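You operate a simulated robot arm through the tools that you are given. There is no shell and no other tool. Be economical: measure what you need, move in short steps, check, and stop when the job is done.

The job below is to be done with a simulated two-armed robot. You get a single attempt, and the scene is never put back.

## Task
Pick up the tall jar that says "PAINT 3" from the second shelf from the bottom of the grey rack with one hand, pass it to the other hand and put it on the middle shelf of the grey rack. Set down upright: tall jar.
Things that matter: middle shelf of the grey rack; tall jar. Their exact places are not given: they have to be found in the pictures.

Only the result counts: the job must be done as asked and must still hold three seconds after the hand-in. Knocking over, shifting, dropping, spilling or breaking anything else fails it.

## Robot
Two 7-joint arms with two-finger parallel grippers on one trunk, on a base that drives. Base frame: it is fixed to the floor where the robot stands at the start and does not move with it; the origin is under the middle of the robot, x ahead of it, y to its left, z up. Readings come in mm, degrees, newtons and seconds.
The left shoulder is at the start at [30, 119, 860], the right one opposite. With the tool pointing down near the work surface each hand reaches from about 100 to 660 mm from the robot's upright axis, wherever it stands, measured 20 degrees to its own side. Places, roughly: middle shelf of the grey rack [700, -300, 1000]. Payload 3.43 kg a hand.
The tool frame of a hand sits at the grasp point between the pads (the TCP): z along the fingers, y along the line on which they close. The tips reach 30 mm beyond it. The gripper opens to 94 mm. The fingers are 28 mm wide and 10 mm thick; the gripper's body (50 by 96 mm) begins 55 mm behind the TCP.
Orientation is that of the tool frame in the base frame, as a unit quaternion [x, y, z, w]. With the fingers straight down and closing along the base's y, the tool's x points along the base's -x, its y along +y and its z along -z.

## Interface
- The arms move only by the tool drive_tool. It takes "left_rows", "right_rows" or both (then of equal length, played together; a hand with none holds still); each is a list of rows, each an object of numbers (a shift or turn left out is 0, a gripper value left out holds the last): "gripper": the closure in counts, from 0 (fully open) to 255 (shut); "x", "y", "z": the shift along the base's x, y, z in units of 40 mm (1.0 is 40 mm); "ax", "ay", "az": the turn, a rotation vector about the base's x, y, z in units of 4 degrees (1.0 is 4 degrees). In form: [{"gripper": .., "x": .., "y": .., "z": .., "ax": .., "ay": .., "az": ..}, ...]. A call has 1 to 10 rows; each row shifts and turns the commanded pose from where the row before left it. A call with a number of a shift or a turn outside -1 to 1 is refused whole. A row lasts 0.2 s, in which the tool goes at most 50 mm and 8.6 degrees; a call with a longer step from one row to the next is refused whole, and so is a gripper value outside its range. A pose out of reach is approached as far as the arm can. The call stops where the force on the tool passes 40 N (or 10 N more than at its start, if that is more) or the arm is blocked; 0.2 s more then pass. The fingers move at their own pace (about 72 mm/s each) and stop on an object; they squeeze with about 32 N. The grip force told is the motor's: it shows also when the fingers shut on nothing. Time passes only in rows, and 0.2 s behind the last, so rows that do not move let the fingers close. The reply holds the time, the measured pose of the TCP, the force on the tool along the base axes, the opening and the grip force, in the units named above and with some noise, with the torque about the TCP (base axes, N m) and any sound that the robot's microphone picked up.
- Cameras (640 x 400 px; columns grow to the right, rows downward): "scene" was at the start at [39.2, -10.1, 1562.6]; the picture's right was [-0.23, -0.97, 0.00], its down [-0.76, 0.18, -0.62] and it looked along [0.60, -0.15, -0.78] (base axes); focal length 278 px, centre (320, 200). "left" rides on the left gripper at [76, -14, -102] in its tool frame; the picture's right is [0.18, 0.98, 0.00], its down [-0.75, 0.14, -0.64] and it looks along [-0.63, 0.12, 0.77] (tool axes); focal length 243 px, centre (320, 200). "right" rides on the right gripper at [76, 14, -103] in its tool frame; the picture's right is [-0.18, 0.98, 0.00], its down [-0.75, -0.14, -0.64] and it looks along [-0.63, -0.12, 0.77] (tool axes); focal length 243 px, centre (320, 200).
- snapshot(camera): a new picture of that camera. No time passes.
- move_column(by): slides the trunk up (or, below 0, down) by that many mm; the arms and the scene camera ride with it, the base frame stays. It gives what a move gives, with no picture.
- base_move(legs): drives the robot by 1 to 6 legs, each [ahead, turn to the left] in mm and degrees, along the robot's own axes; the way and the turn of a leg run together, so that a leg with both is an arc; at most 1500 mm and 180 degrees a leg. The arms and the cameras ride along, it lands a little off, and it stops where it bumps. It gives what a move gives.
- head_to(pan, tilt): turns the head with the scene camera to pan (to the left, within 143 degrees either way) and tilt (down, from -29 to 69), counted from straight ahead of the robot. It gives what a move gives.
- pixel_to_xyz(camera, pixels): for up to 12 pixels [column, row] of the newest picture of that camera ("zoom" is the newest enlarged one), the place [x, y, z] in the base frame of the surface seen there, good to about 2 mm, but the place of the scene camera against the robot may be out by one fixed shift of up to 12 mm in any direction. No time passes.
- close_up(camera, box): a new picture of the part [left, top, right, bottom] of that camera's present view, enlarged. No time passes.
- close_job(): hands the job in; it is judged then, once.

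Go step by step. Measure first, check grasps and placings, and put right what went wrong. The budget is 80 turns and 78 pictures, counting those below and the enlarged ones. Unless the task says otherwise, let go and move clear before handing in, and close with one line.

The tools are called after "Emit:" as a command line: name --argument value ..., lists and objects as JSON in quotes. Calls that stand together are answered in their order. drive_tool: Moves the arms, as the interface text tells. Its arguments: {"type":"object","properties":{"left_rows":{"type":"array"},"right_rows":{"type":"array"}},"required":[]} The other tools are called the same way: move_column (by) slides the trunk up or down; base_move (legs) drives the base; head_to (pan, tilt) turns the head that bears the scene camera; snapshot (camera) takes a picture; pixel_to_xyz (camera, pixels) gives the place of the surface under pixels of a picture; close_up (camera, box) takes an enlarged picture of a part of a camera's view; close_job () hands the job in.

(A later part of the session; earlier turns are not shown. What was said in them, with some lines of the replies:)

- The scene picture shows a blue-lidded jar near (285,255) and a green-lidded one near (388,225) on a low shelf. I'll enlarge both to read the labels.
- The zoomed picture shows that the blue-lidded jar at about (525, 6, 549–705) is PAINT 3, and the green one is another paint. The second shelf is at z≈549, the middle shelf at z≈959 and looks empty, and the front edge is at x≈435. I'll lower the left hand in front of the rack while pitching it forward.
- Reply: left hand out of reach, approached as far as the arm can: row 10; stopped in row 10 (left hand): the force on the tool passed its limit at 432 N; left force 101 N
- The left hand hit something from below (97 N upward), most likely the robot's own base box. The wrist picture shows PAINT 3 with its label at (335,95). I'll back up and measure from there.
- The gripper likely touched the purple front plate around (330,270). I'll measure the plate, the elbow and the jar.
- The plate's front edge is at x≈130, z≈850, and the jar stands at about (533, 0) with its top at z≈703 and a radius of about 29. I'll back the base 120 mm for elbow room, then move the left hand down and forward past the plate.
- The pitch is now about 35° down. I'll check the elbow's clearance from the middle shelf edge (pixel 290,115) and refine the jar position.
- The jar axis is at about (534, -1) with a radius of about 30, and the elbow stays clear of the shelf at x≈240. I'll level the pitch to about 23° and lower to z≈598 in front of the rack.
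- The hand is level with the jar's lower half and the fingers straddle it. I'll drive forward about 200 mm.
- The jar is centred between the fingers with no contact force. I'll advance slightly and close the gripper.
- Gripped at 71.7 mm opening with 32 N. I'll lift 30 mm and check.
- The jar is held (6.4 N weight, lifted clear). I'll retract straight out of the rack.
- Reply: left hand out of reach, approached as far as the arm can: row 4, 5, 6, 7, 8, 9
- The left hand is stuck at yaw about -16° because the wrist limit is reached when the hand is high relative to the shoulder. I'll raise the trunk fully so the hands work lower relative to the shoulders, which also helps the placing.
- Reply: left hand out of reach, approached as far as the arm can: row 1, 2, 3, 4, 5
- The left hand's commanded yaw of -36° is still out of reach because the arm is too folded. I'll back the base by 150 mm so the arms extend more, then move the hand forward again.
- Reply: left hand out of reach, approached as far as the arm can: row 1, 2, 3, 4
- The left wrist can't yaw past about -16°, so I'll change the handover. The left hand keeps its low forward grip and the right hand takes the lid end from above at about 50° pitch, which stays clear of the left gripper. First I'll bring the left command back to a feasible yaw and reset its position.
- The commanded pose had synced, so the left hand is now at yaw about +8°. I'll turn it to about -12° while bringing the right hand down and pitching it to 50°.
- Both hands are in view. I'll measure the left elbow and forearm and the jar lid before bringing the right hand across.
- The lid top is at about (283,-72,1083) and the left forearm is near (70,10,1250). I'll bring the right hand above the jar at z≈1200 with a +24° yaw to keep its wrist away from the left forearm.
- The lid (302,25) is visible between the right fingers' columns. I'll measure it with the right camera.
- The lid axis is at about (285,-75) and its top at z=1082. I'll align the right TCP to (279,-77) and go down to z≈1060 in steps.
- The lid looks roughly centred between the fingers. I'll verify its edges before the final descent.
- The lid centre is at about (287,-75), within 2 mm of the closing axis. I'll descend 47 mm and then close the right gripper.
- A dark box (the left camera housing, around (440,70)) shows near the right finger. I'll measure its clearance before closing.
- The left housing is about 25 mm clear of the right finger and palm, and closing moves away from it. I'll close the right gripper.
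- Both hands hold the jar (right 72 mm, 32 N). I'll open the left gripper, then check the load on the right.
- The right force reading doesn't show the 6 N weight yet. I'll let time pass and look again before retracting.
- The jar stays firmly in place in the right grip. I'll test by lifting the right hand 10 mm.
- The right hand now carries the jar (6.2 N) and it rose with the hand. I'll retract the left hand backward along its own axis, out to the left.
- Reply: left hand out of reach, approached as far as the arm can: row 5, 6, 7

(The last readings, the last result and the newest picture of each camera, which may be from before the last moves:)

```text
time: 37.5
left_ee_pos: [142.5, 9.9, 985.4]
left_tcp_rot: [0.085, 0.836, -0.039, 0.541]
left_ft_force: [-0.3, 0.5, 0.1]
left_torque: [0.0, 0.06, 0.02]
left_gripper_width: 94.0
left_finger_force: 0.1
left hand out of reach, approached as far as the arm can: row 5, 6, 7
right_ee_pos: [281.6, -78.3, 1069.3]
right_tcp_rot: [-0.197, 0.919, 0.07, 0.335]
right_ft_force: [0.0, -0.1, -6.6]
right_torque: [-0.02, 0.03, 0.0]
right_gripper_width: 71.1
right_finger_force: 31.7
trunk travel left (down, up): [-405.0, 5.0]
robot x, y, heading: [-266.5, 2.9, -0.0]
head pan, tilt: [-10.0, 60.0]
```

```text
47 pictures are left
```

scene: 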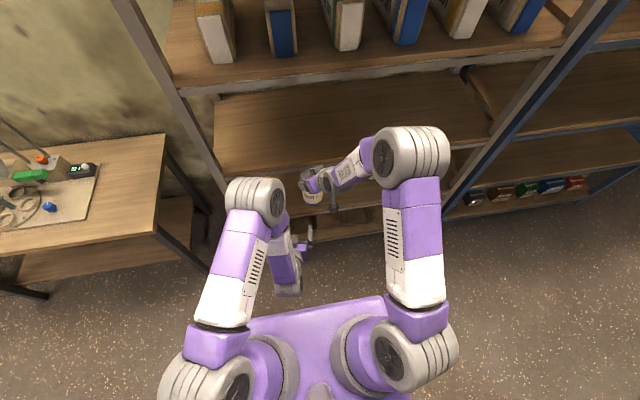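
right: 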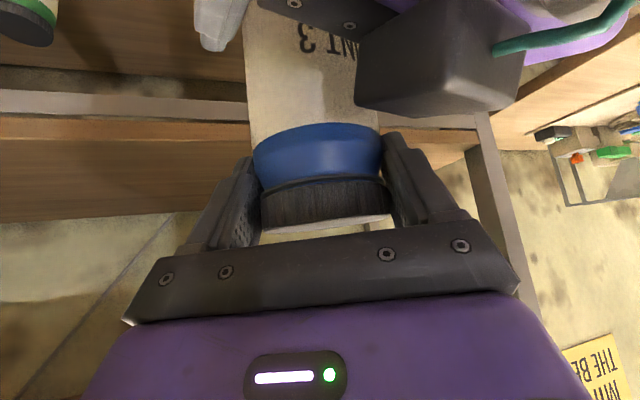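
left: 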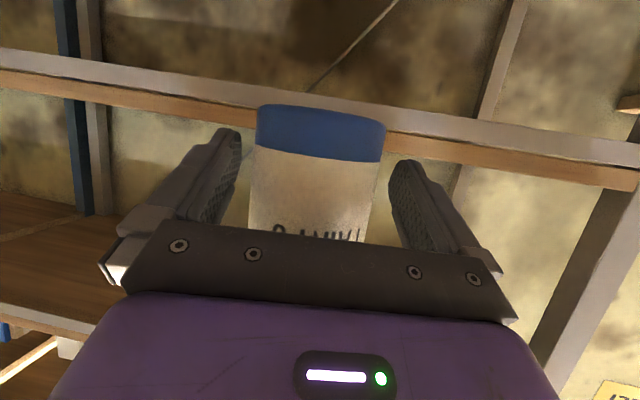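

The left hand is clear. I'll raise the right hand above shelf level, with a 1° tilt correction, and measure the middle and upper shelves.

Emit:
drive_tool --right_rows '[{"z": 0.6, "ay": -0.3}, {"z": 0.7}, {}]'

Emit:
head_to --pan -10 --tilt 45

Emit:
snapshot --camera "scene"

Emit:
snapshot --camera "right"

Emit:
snapshot --camera "left"

```text
time: 38.3
left_ee_pos: [143.6, 8.6, 986.4]
left_tcp_rot: [0.085, 0.836, -0.04, 0.541]
left_ft_force: [-0.2, -0.4, -0.7]
left_torque: [-0.01, 0.01, 0.0]
left_gripper_width: 94.2
left_finger_force: 0.1
right_ee_pos: [284.8, -77.8, 1121.5]
right_tcp_rot: [-0.197, 0.916, 0.068, 0.343]
right_ft_force: [0.0, 0.0, -5.7]
right_torque: [-0.03, 0.06, -0.03]
right_gripper_width: 71.1
right_finger_force: 31.8
trunk travel left (down, up): [-405.0, 5.0]
robot x, y, heading: [-270.4, -1.7, 0.3]
head pan, tilt: [-10.0, 60.0]
```

```text
time: 39.1
left_ee_pos: [141.8, 8.8, 986.5]
left_tcp_rot: [0.084, 0.836, -0.04, 0.541]
left_ft_force: [0.3, -0.4, 0.0]
left_torque: [0.04, -0.03, 0.02]
left_gripper_width: 94.0
left_finger_force: 0.1
right_ee_pos: [284.3, -76.6, 1121.2]
right_tcp_rot: [-0.198, 0.915, 0.069, 0.345]
right_ft_force: [-0.8, 0.0, -6.4]
right_torque: [-0.05, 0.06, -0.02]
right_gripper_width: 71.3
right_finger_force: 31.6
trunk travel left (down, up): [-405.0, 5.0]
robot x, y, heading: [-267.5, 2.6, -0.0]
head pan, tilt: [-10.0, 45.0]
```

```text
46 pictures are left
```

scene: 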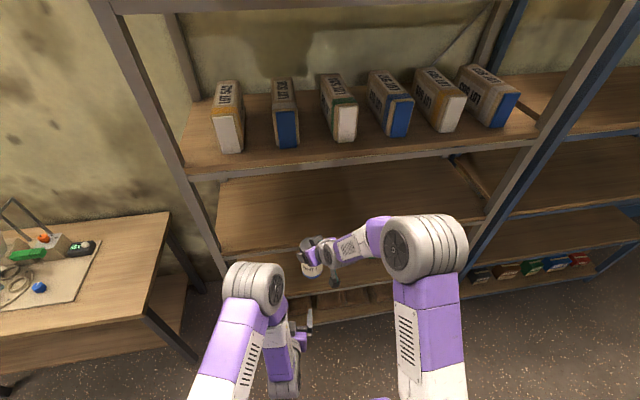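

```text
45 pictures are left
```

right: 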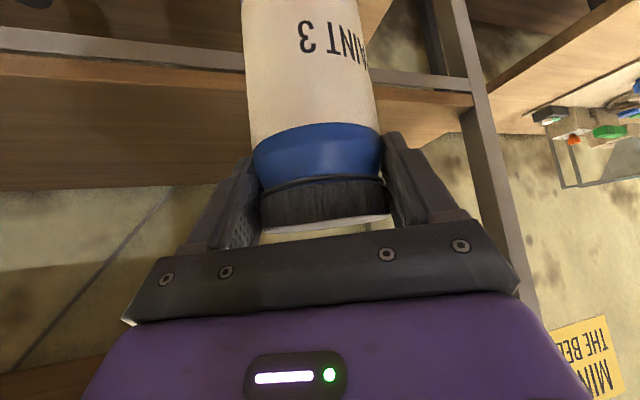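

```text
44 pictures are left
```

left: 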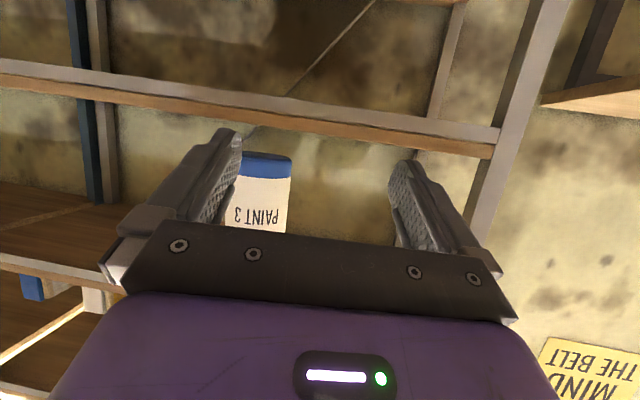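

The middle shelf is empty, around (340,200). I'll measure the shelf surface, the upper shelf edge and the jar's base and verticality.

Emit:
pixel_to_xyz --camera "scene" --pixels '[[260, 215], [340, 205], [420, 195], [260, 250], [340, 164], [340, 170], [340, 155], [395, 235], [425, 225], [460, 250]]'

Emit:
pixel_to_xyz --camera "left" --pixels '[[268, 158], [265, 170], [263, 190], [260, 210], [258, 228], [255, 118], [450, 140], [300, 100], [100, 85]]'

```text
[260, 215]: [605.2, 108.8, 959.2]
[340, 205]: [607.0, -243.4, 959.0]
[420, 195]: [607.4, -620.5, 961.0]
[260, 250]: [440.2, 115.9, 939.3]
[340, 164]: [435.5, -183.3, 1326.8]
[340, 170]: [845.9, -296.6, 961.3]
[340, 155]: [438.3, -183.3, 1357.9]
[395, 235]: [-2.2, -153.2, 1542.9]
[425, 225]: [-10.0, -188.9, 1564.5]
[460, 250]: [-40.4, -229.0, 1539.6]
```

```text
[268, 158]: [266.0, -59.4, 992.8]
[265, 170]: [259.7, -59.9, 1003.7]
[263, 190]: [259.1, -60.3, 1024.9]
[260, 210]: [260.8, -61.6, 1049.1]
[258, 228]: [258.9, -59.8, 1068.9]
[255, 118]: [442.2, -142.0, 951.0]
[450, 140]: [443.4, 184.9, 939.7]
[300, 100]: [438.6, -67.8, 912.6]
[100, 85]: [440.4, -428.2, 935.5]
```

The jar is upright (front face x≈259–260 at all heights) with its base at z≈992, and the shelf is at z≈959.5. I'll drive the base forward 130 mm, then reach in.

Emit:
base_move --legs '[[130, 0]]'

Emit:
drive_tool --right_rows '[{"x": 0.6}, {"x": 0.6}, {"x": 0.6}, {"x": 0.4}, {}]'

Emit:
snapshot --camera "scene"

Emit:
snapshot --camera "left"

Emit:
snapshot --camera "right"

```text
time: 40.4
left_ee_pos: [276.2, 7.8, 985.7]
left_tcp_rot: [0.087, 0.836, -0.041, 0.541]
left_ft_force: [1.2, 0.0, -0.2]
left_torque: [0.02, 0.02, -0.01]
left_gripper_width: 93.9
left_finger_force: 0.1
right_ee_pos: [417.5, -78.9, 1121.4]
right_tcp_rot: [-0.196, 0.916, 0.068, 0.343]
right_ft_force: [0.0, 0.5, -5.7]
right_torque: [-0.01, 0.07, 0.0]
right_gripper_width: 71.5
right_finger_force: 32.3
trunk travel left (down, up): [-405.0, 5.0]
robot x, y, heading: [-135.2, -2.5, -0.2]
head pan, tilt: [-10.0, 45.0]
```

```text
time: 41.6
left_ee_pos: [277.5, 6.5, 986.1]
left_tcp_rot: [0.088, 0.836, -0.042, 0.54]
left_ft_force: [0.1, 0.5, -0.1]
left_torque: [0.0, 0.02, 0.0]
left_gripper_width: 94.2
left_finger_force: 0.1
right_ee_pos: [506.1, -79.7, 1120.3]
right_tcp_rot: [-0.196, 0.916, 0.068, 0.344]
right_ft_force: [0.5, -0.3, -6.1]
right_torque: [0.01, 0.04, -0.01]
right_gripper_width: 71.4
right_finger_force: 32.1
trunk travel left (down, up): [-405.0, 5.0]
robot x, y, heading: [-135.1, 1.3, -0.1]
head pan, tilt: [-10.0, 45.0]
```

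```text
43 pictures are left
```

scene: 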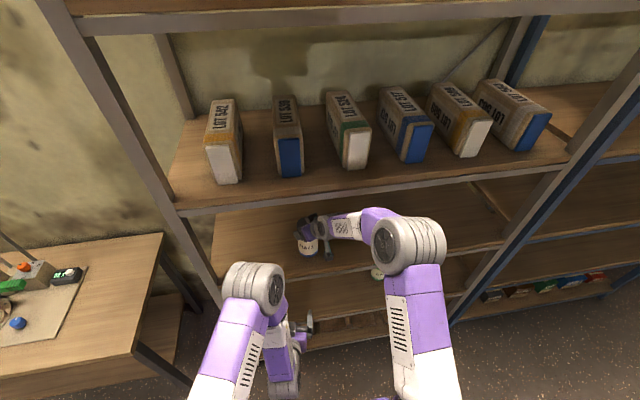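

```text
42 pictures are left
```

left: 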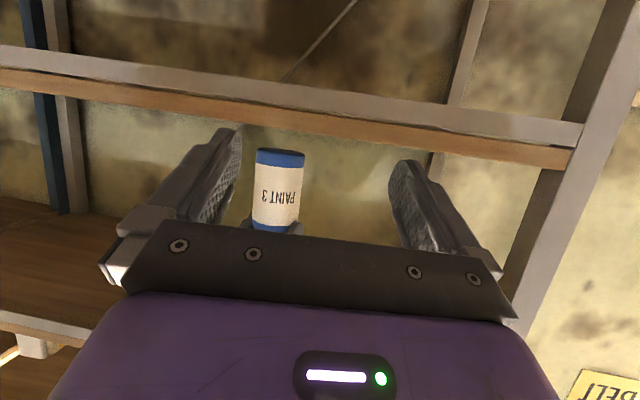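

```text
41 pictures are left
```

right: 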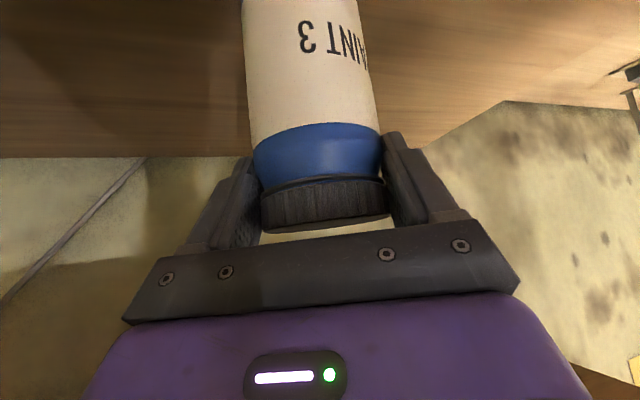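

The jar is over the shelf with its axis at x≈512, well inside the front edge. I'll lower gently until the force shows contact.

Emit:
drive_tool --right_rows '[{"z": -0.35}, {"z": -0.25}, {}]'

Emit:
drive_tool --right_rows '[{"z": -0.07}, {"z": -0.07}, {}]'

```text
time: 42.4
left_ee_pos: [277.1, 7.8, 986.9]
left_tcp_rot: [0.086, 0.836, -0.041, 0.54]
left_ft_force: [-0.7, 0.7, 0.0]
left_torque: [0.02, -0.02, 0.0]
left_gripper_width: 94.2
left_finger_force: 0.0
right_ee_pos: [505.2, -78.9, 1096.9]
right_tcp_rot: [-0.195, 0.916, 0.069, 0.344]
right_ft_force: [0.9, 0.2, -6.5]
right_torque: [-0.05, 0.05, 0.02]
right_gripper_width: 71.2
right_finger_force: 31.9
trunk travel left (down, up): [-405.0, 5.0]
robot x, y, heading: [-131.0, 2.4, -0.1]
head pan, tilt: [-10.0, 45.0]
```

```text
time: 43.2
left_ee_pos: [277.4, 7.0, 986.5]
left_tcp_rot: [0.086, 0.836, -0.041, 0.541]
left_ft_force: [0.5, -0.2, -0.2]
left_torque: [-0.01, -0.01, -0.02]
left_gripper_width: 94.1
left_finger_force: 0.0
right_ee_pos: [506.0, -79.5, 1091.7]
right_tcp_rot: [-0.195, 0.916, 0.068, 0.344]
right_ft_force: [0.1, -0.3, -5.2]
right_torque: [-0.03, 0.03, 0.0]
right_gripper_width: 71.4
right_finger_force: 32.2
trunk travel left (down, up): [-405.0, 5.0]
robot x, y, heading: [-134.0, -0.2, -0.0]
head pan, tilt: [-10.0, 45.0]
```

No contact yet at TCP z≈1092. I'll continue in 2 mm steps.

Emit:
drive_tool --right_rows '[{"z": -0.05}, {}]'

Emit:
drive_tool --right_rows '[{"z": -0.05}, {}]'

```text
time: 43.8
left_ee_pos: [276.6, 7.6, 985.8]
left_tcp_rot: [0.087, 0.836, -0.041, 0.54]
left_ft_force: [0.2, -0.7, 0.0]
left_torque: [0.02, 0.0, -0.03]
left_gripper_width: 94.0
left_finger_force: 0.2
right_ee_pos: [504.7, -80.8, 1089.6]
right_tcp_rot: [-0.195, 0.915, 0.068, 0.346]
right_ft_force: [1.2, 1.2, -2.0]
right_torque: [0.12, 0.11, 0.0]
right_gripper_width: 71.6
right_finger_force: 32.1
trunk travel left (down, up): [-405.0, 5.0]
robot x, y, heading: [-132.9, 2.1, 0.0]
head pan, tilt: [-10.0, 45.0]
```

```text
time: 44.4
left_ee_pos: [275.5, 7.8, 986.7]
left_tcp_rot: [0.087, 0.836, -0.041, 0.54]
left_ft_force: [-0.5, 0.5, -0.4]
left_torque: [0.01, 0.03, -0.03]
left_gripper_width: 93.4
left_finger_force: 0.0
right_ee_pos: [504.4, -80.1, 1091.2]
right_tcp_rot: [-0.195, 0.915, 0.067, 0.348]
right_ft_force: [-1.9, -2.6, 11.8]
right_torque: [-0.13, 0.6, 0.12]
right_gripper_width: 71.4
right_finger_force: 31.9
trunk travel left (down, up): [-405.0, 5.0]
robot x, y, heading: [-133.9, -1.5, -0.2]
head pan, tilt: [-10.0, 45.0]
```

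The jar is on the shelf (force went from -6 to +12 N). I'll ease off 1 mm and open the right gripper.

Emit:
drive_tool --right_rows '[{"z": 0.03}, {"gripper": 150}, {"gripper": 90}, {"gripper": 0}, {}, {}]'

Emit:
snapshot --camera "right"

Emit:
snapshot --camera "left"

```text
time: 45.8
left_ee_pos: [275.9, 7.7, 985.8]
left_tcp_rot: [0.087, 0.835, -0.042, 0.541]
left_ft_force: [0.2, 0.8, 0.6]
left_torque: [0.03, -0.02, -0.01]
left_gripper_width: 93.8
left_finger_force: 0.1
right_ee_pos: [506.1, -80.8, 1088.1]
right_tcp_rot: [-0.196, 0.916, 0.068, 0.344]
right_ft_force: [-1.0, -0.3, -0.4]
right_torque: [-0.03, -0.02, -0.01]
right_gripper_width: 94.3
right_finger_force: 0.1
trunk travel left (down, up): [-405.0, 5.0]
robot x, y, heading: [-133.8, -0.9, -0.2]
head pan, tilt: [-10.0, 45.0]
```

```text
40 pictures are left
```

right: 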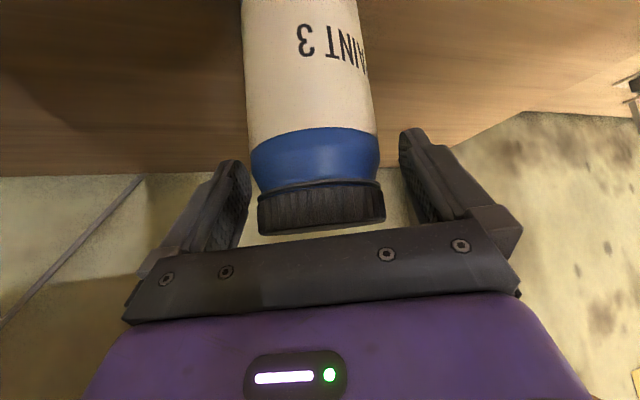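

```text
39 pictures are left
```

left: 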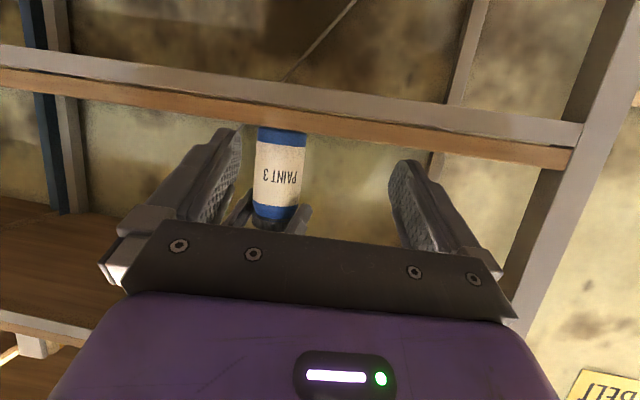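

The jar is released and stands on the shelf. I'll retreat the right hand along its tool axis and then straight back out of the rack.

Emit:
drive_tool --right_rows '[{"x": -0.3, "y": -0.13, "z": 0.37}, {"x": -0.5, "y": -0.22, "z": 0.6}, {"x": -0.8, "y": -0.35, "z": 0.1}, {"x": -0.8, "y": -0.35}, {"x": -0.8, "y": -0.35}, {"x": -0.8, "y": -0.3}, {}]'

Emit:
snapshot --camera "right"

Emit:
snapshot --camera "scene"

Emit:
snapshot --camera "left"

```text
time: 47.4
left_ee_pos: [277.4, 7.2, 986.4]
left_tcp_rot: [0.087, 0.836, -0.041, 0.541]
left_ft_force: [0.3, -0.2, 0.5]
left_torque: [0.0, 0.0, 0.0]
left_gripper_width: 93.9
left_finger_force: 0.1
right_ee_pos: [345.6, -149.4, 1131.6]
right_tcp_rot: [-0.195, 0.916, 0.067, 0.344]
right_ft_force: [0.4, 0.5, 0.2]
right_torque: [0.01, 0.0, 0.01]
right_gripper_width: 94.1
right_finger_force: 0.0
trunk travel left (down, up): [-405.0, 5.0]
robot x, y, heading: [-132.8, -3.4, -0.2]
head pan, tilt: [-10.0, 45.0]
```

```text
38 pictures are left
```

right: 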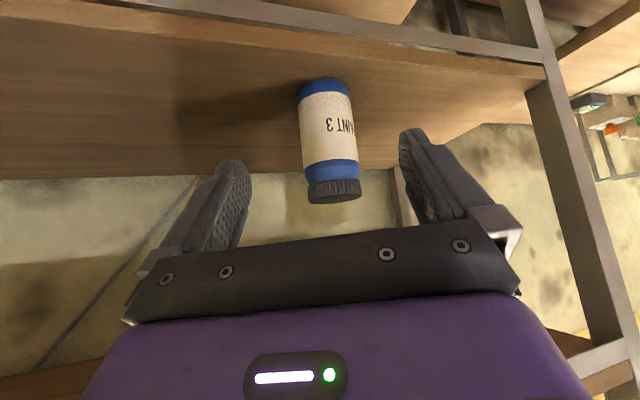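

```text
37 pictures are left
```

scene: 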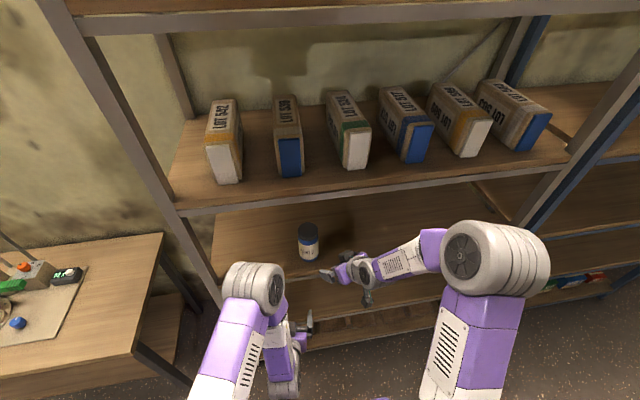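

```text
36 pictures are left
```

left: 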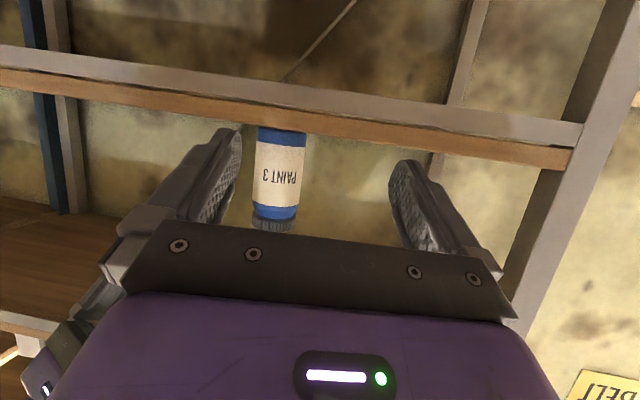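

The jar stands upright on the middle shelf (scene pixel 308,242), both hands are clear, and the other items are in place. I'm handing in.

Emit:
close_job

```text
The job is handed in.
```

The PAINT 3 jar was picked up with the left hand, passed to the right, and now stands upright on the middle shelf of the grey rack, with both hands clear.
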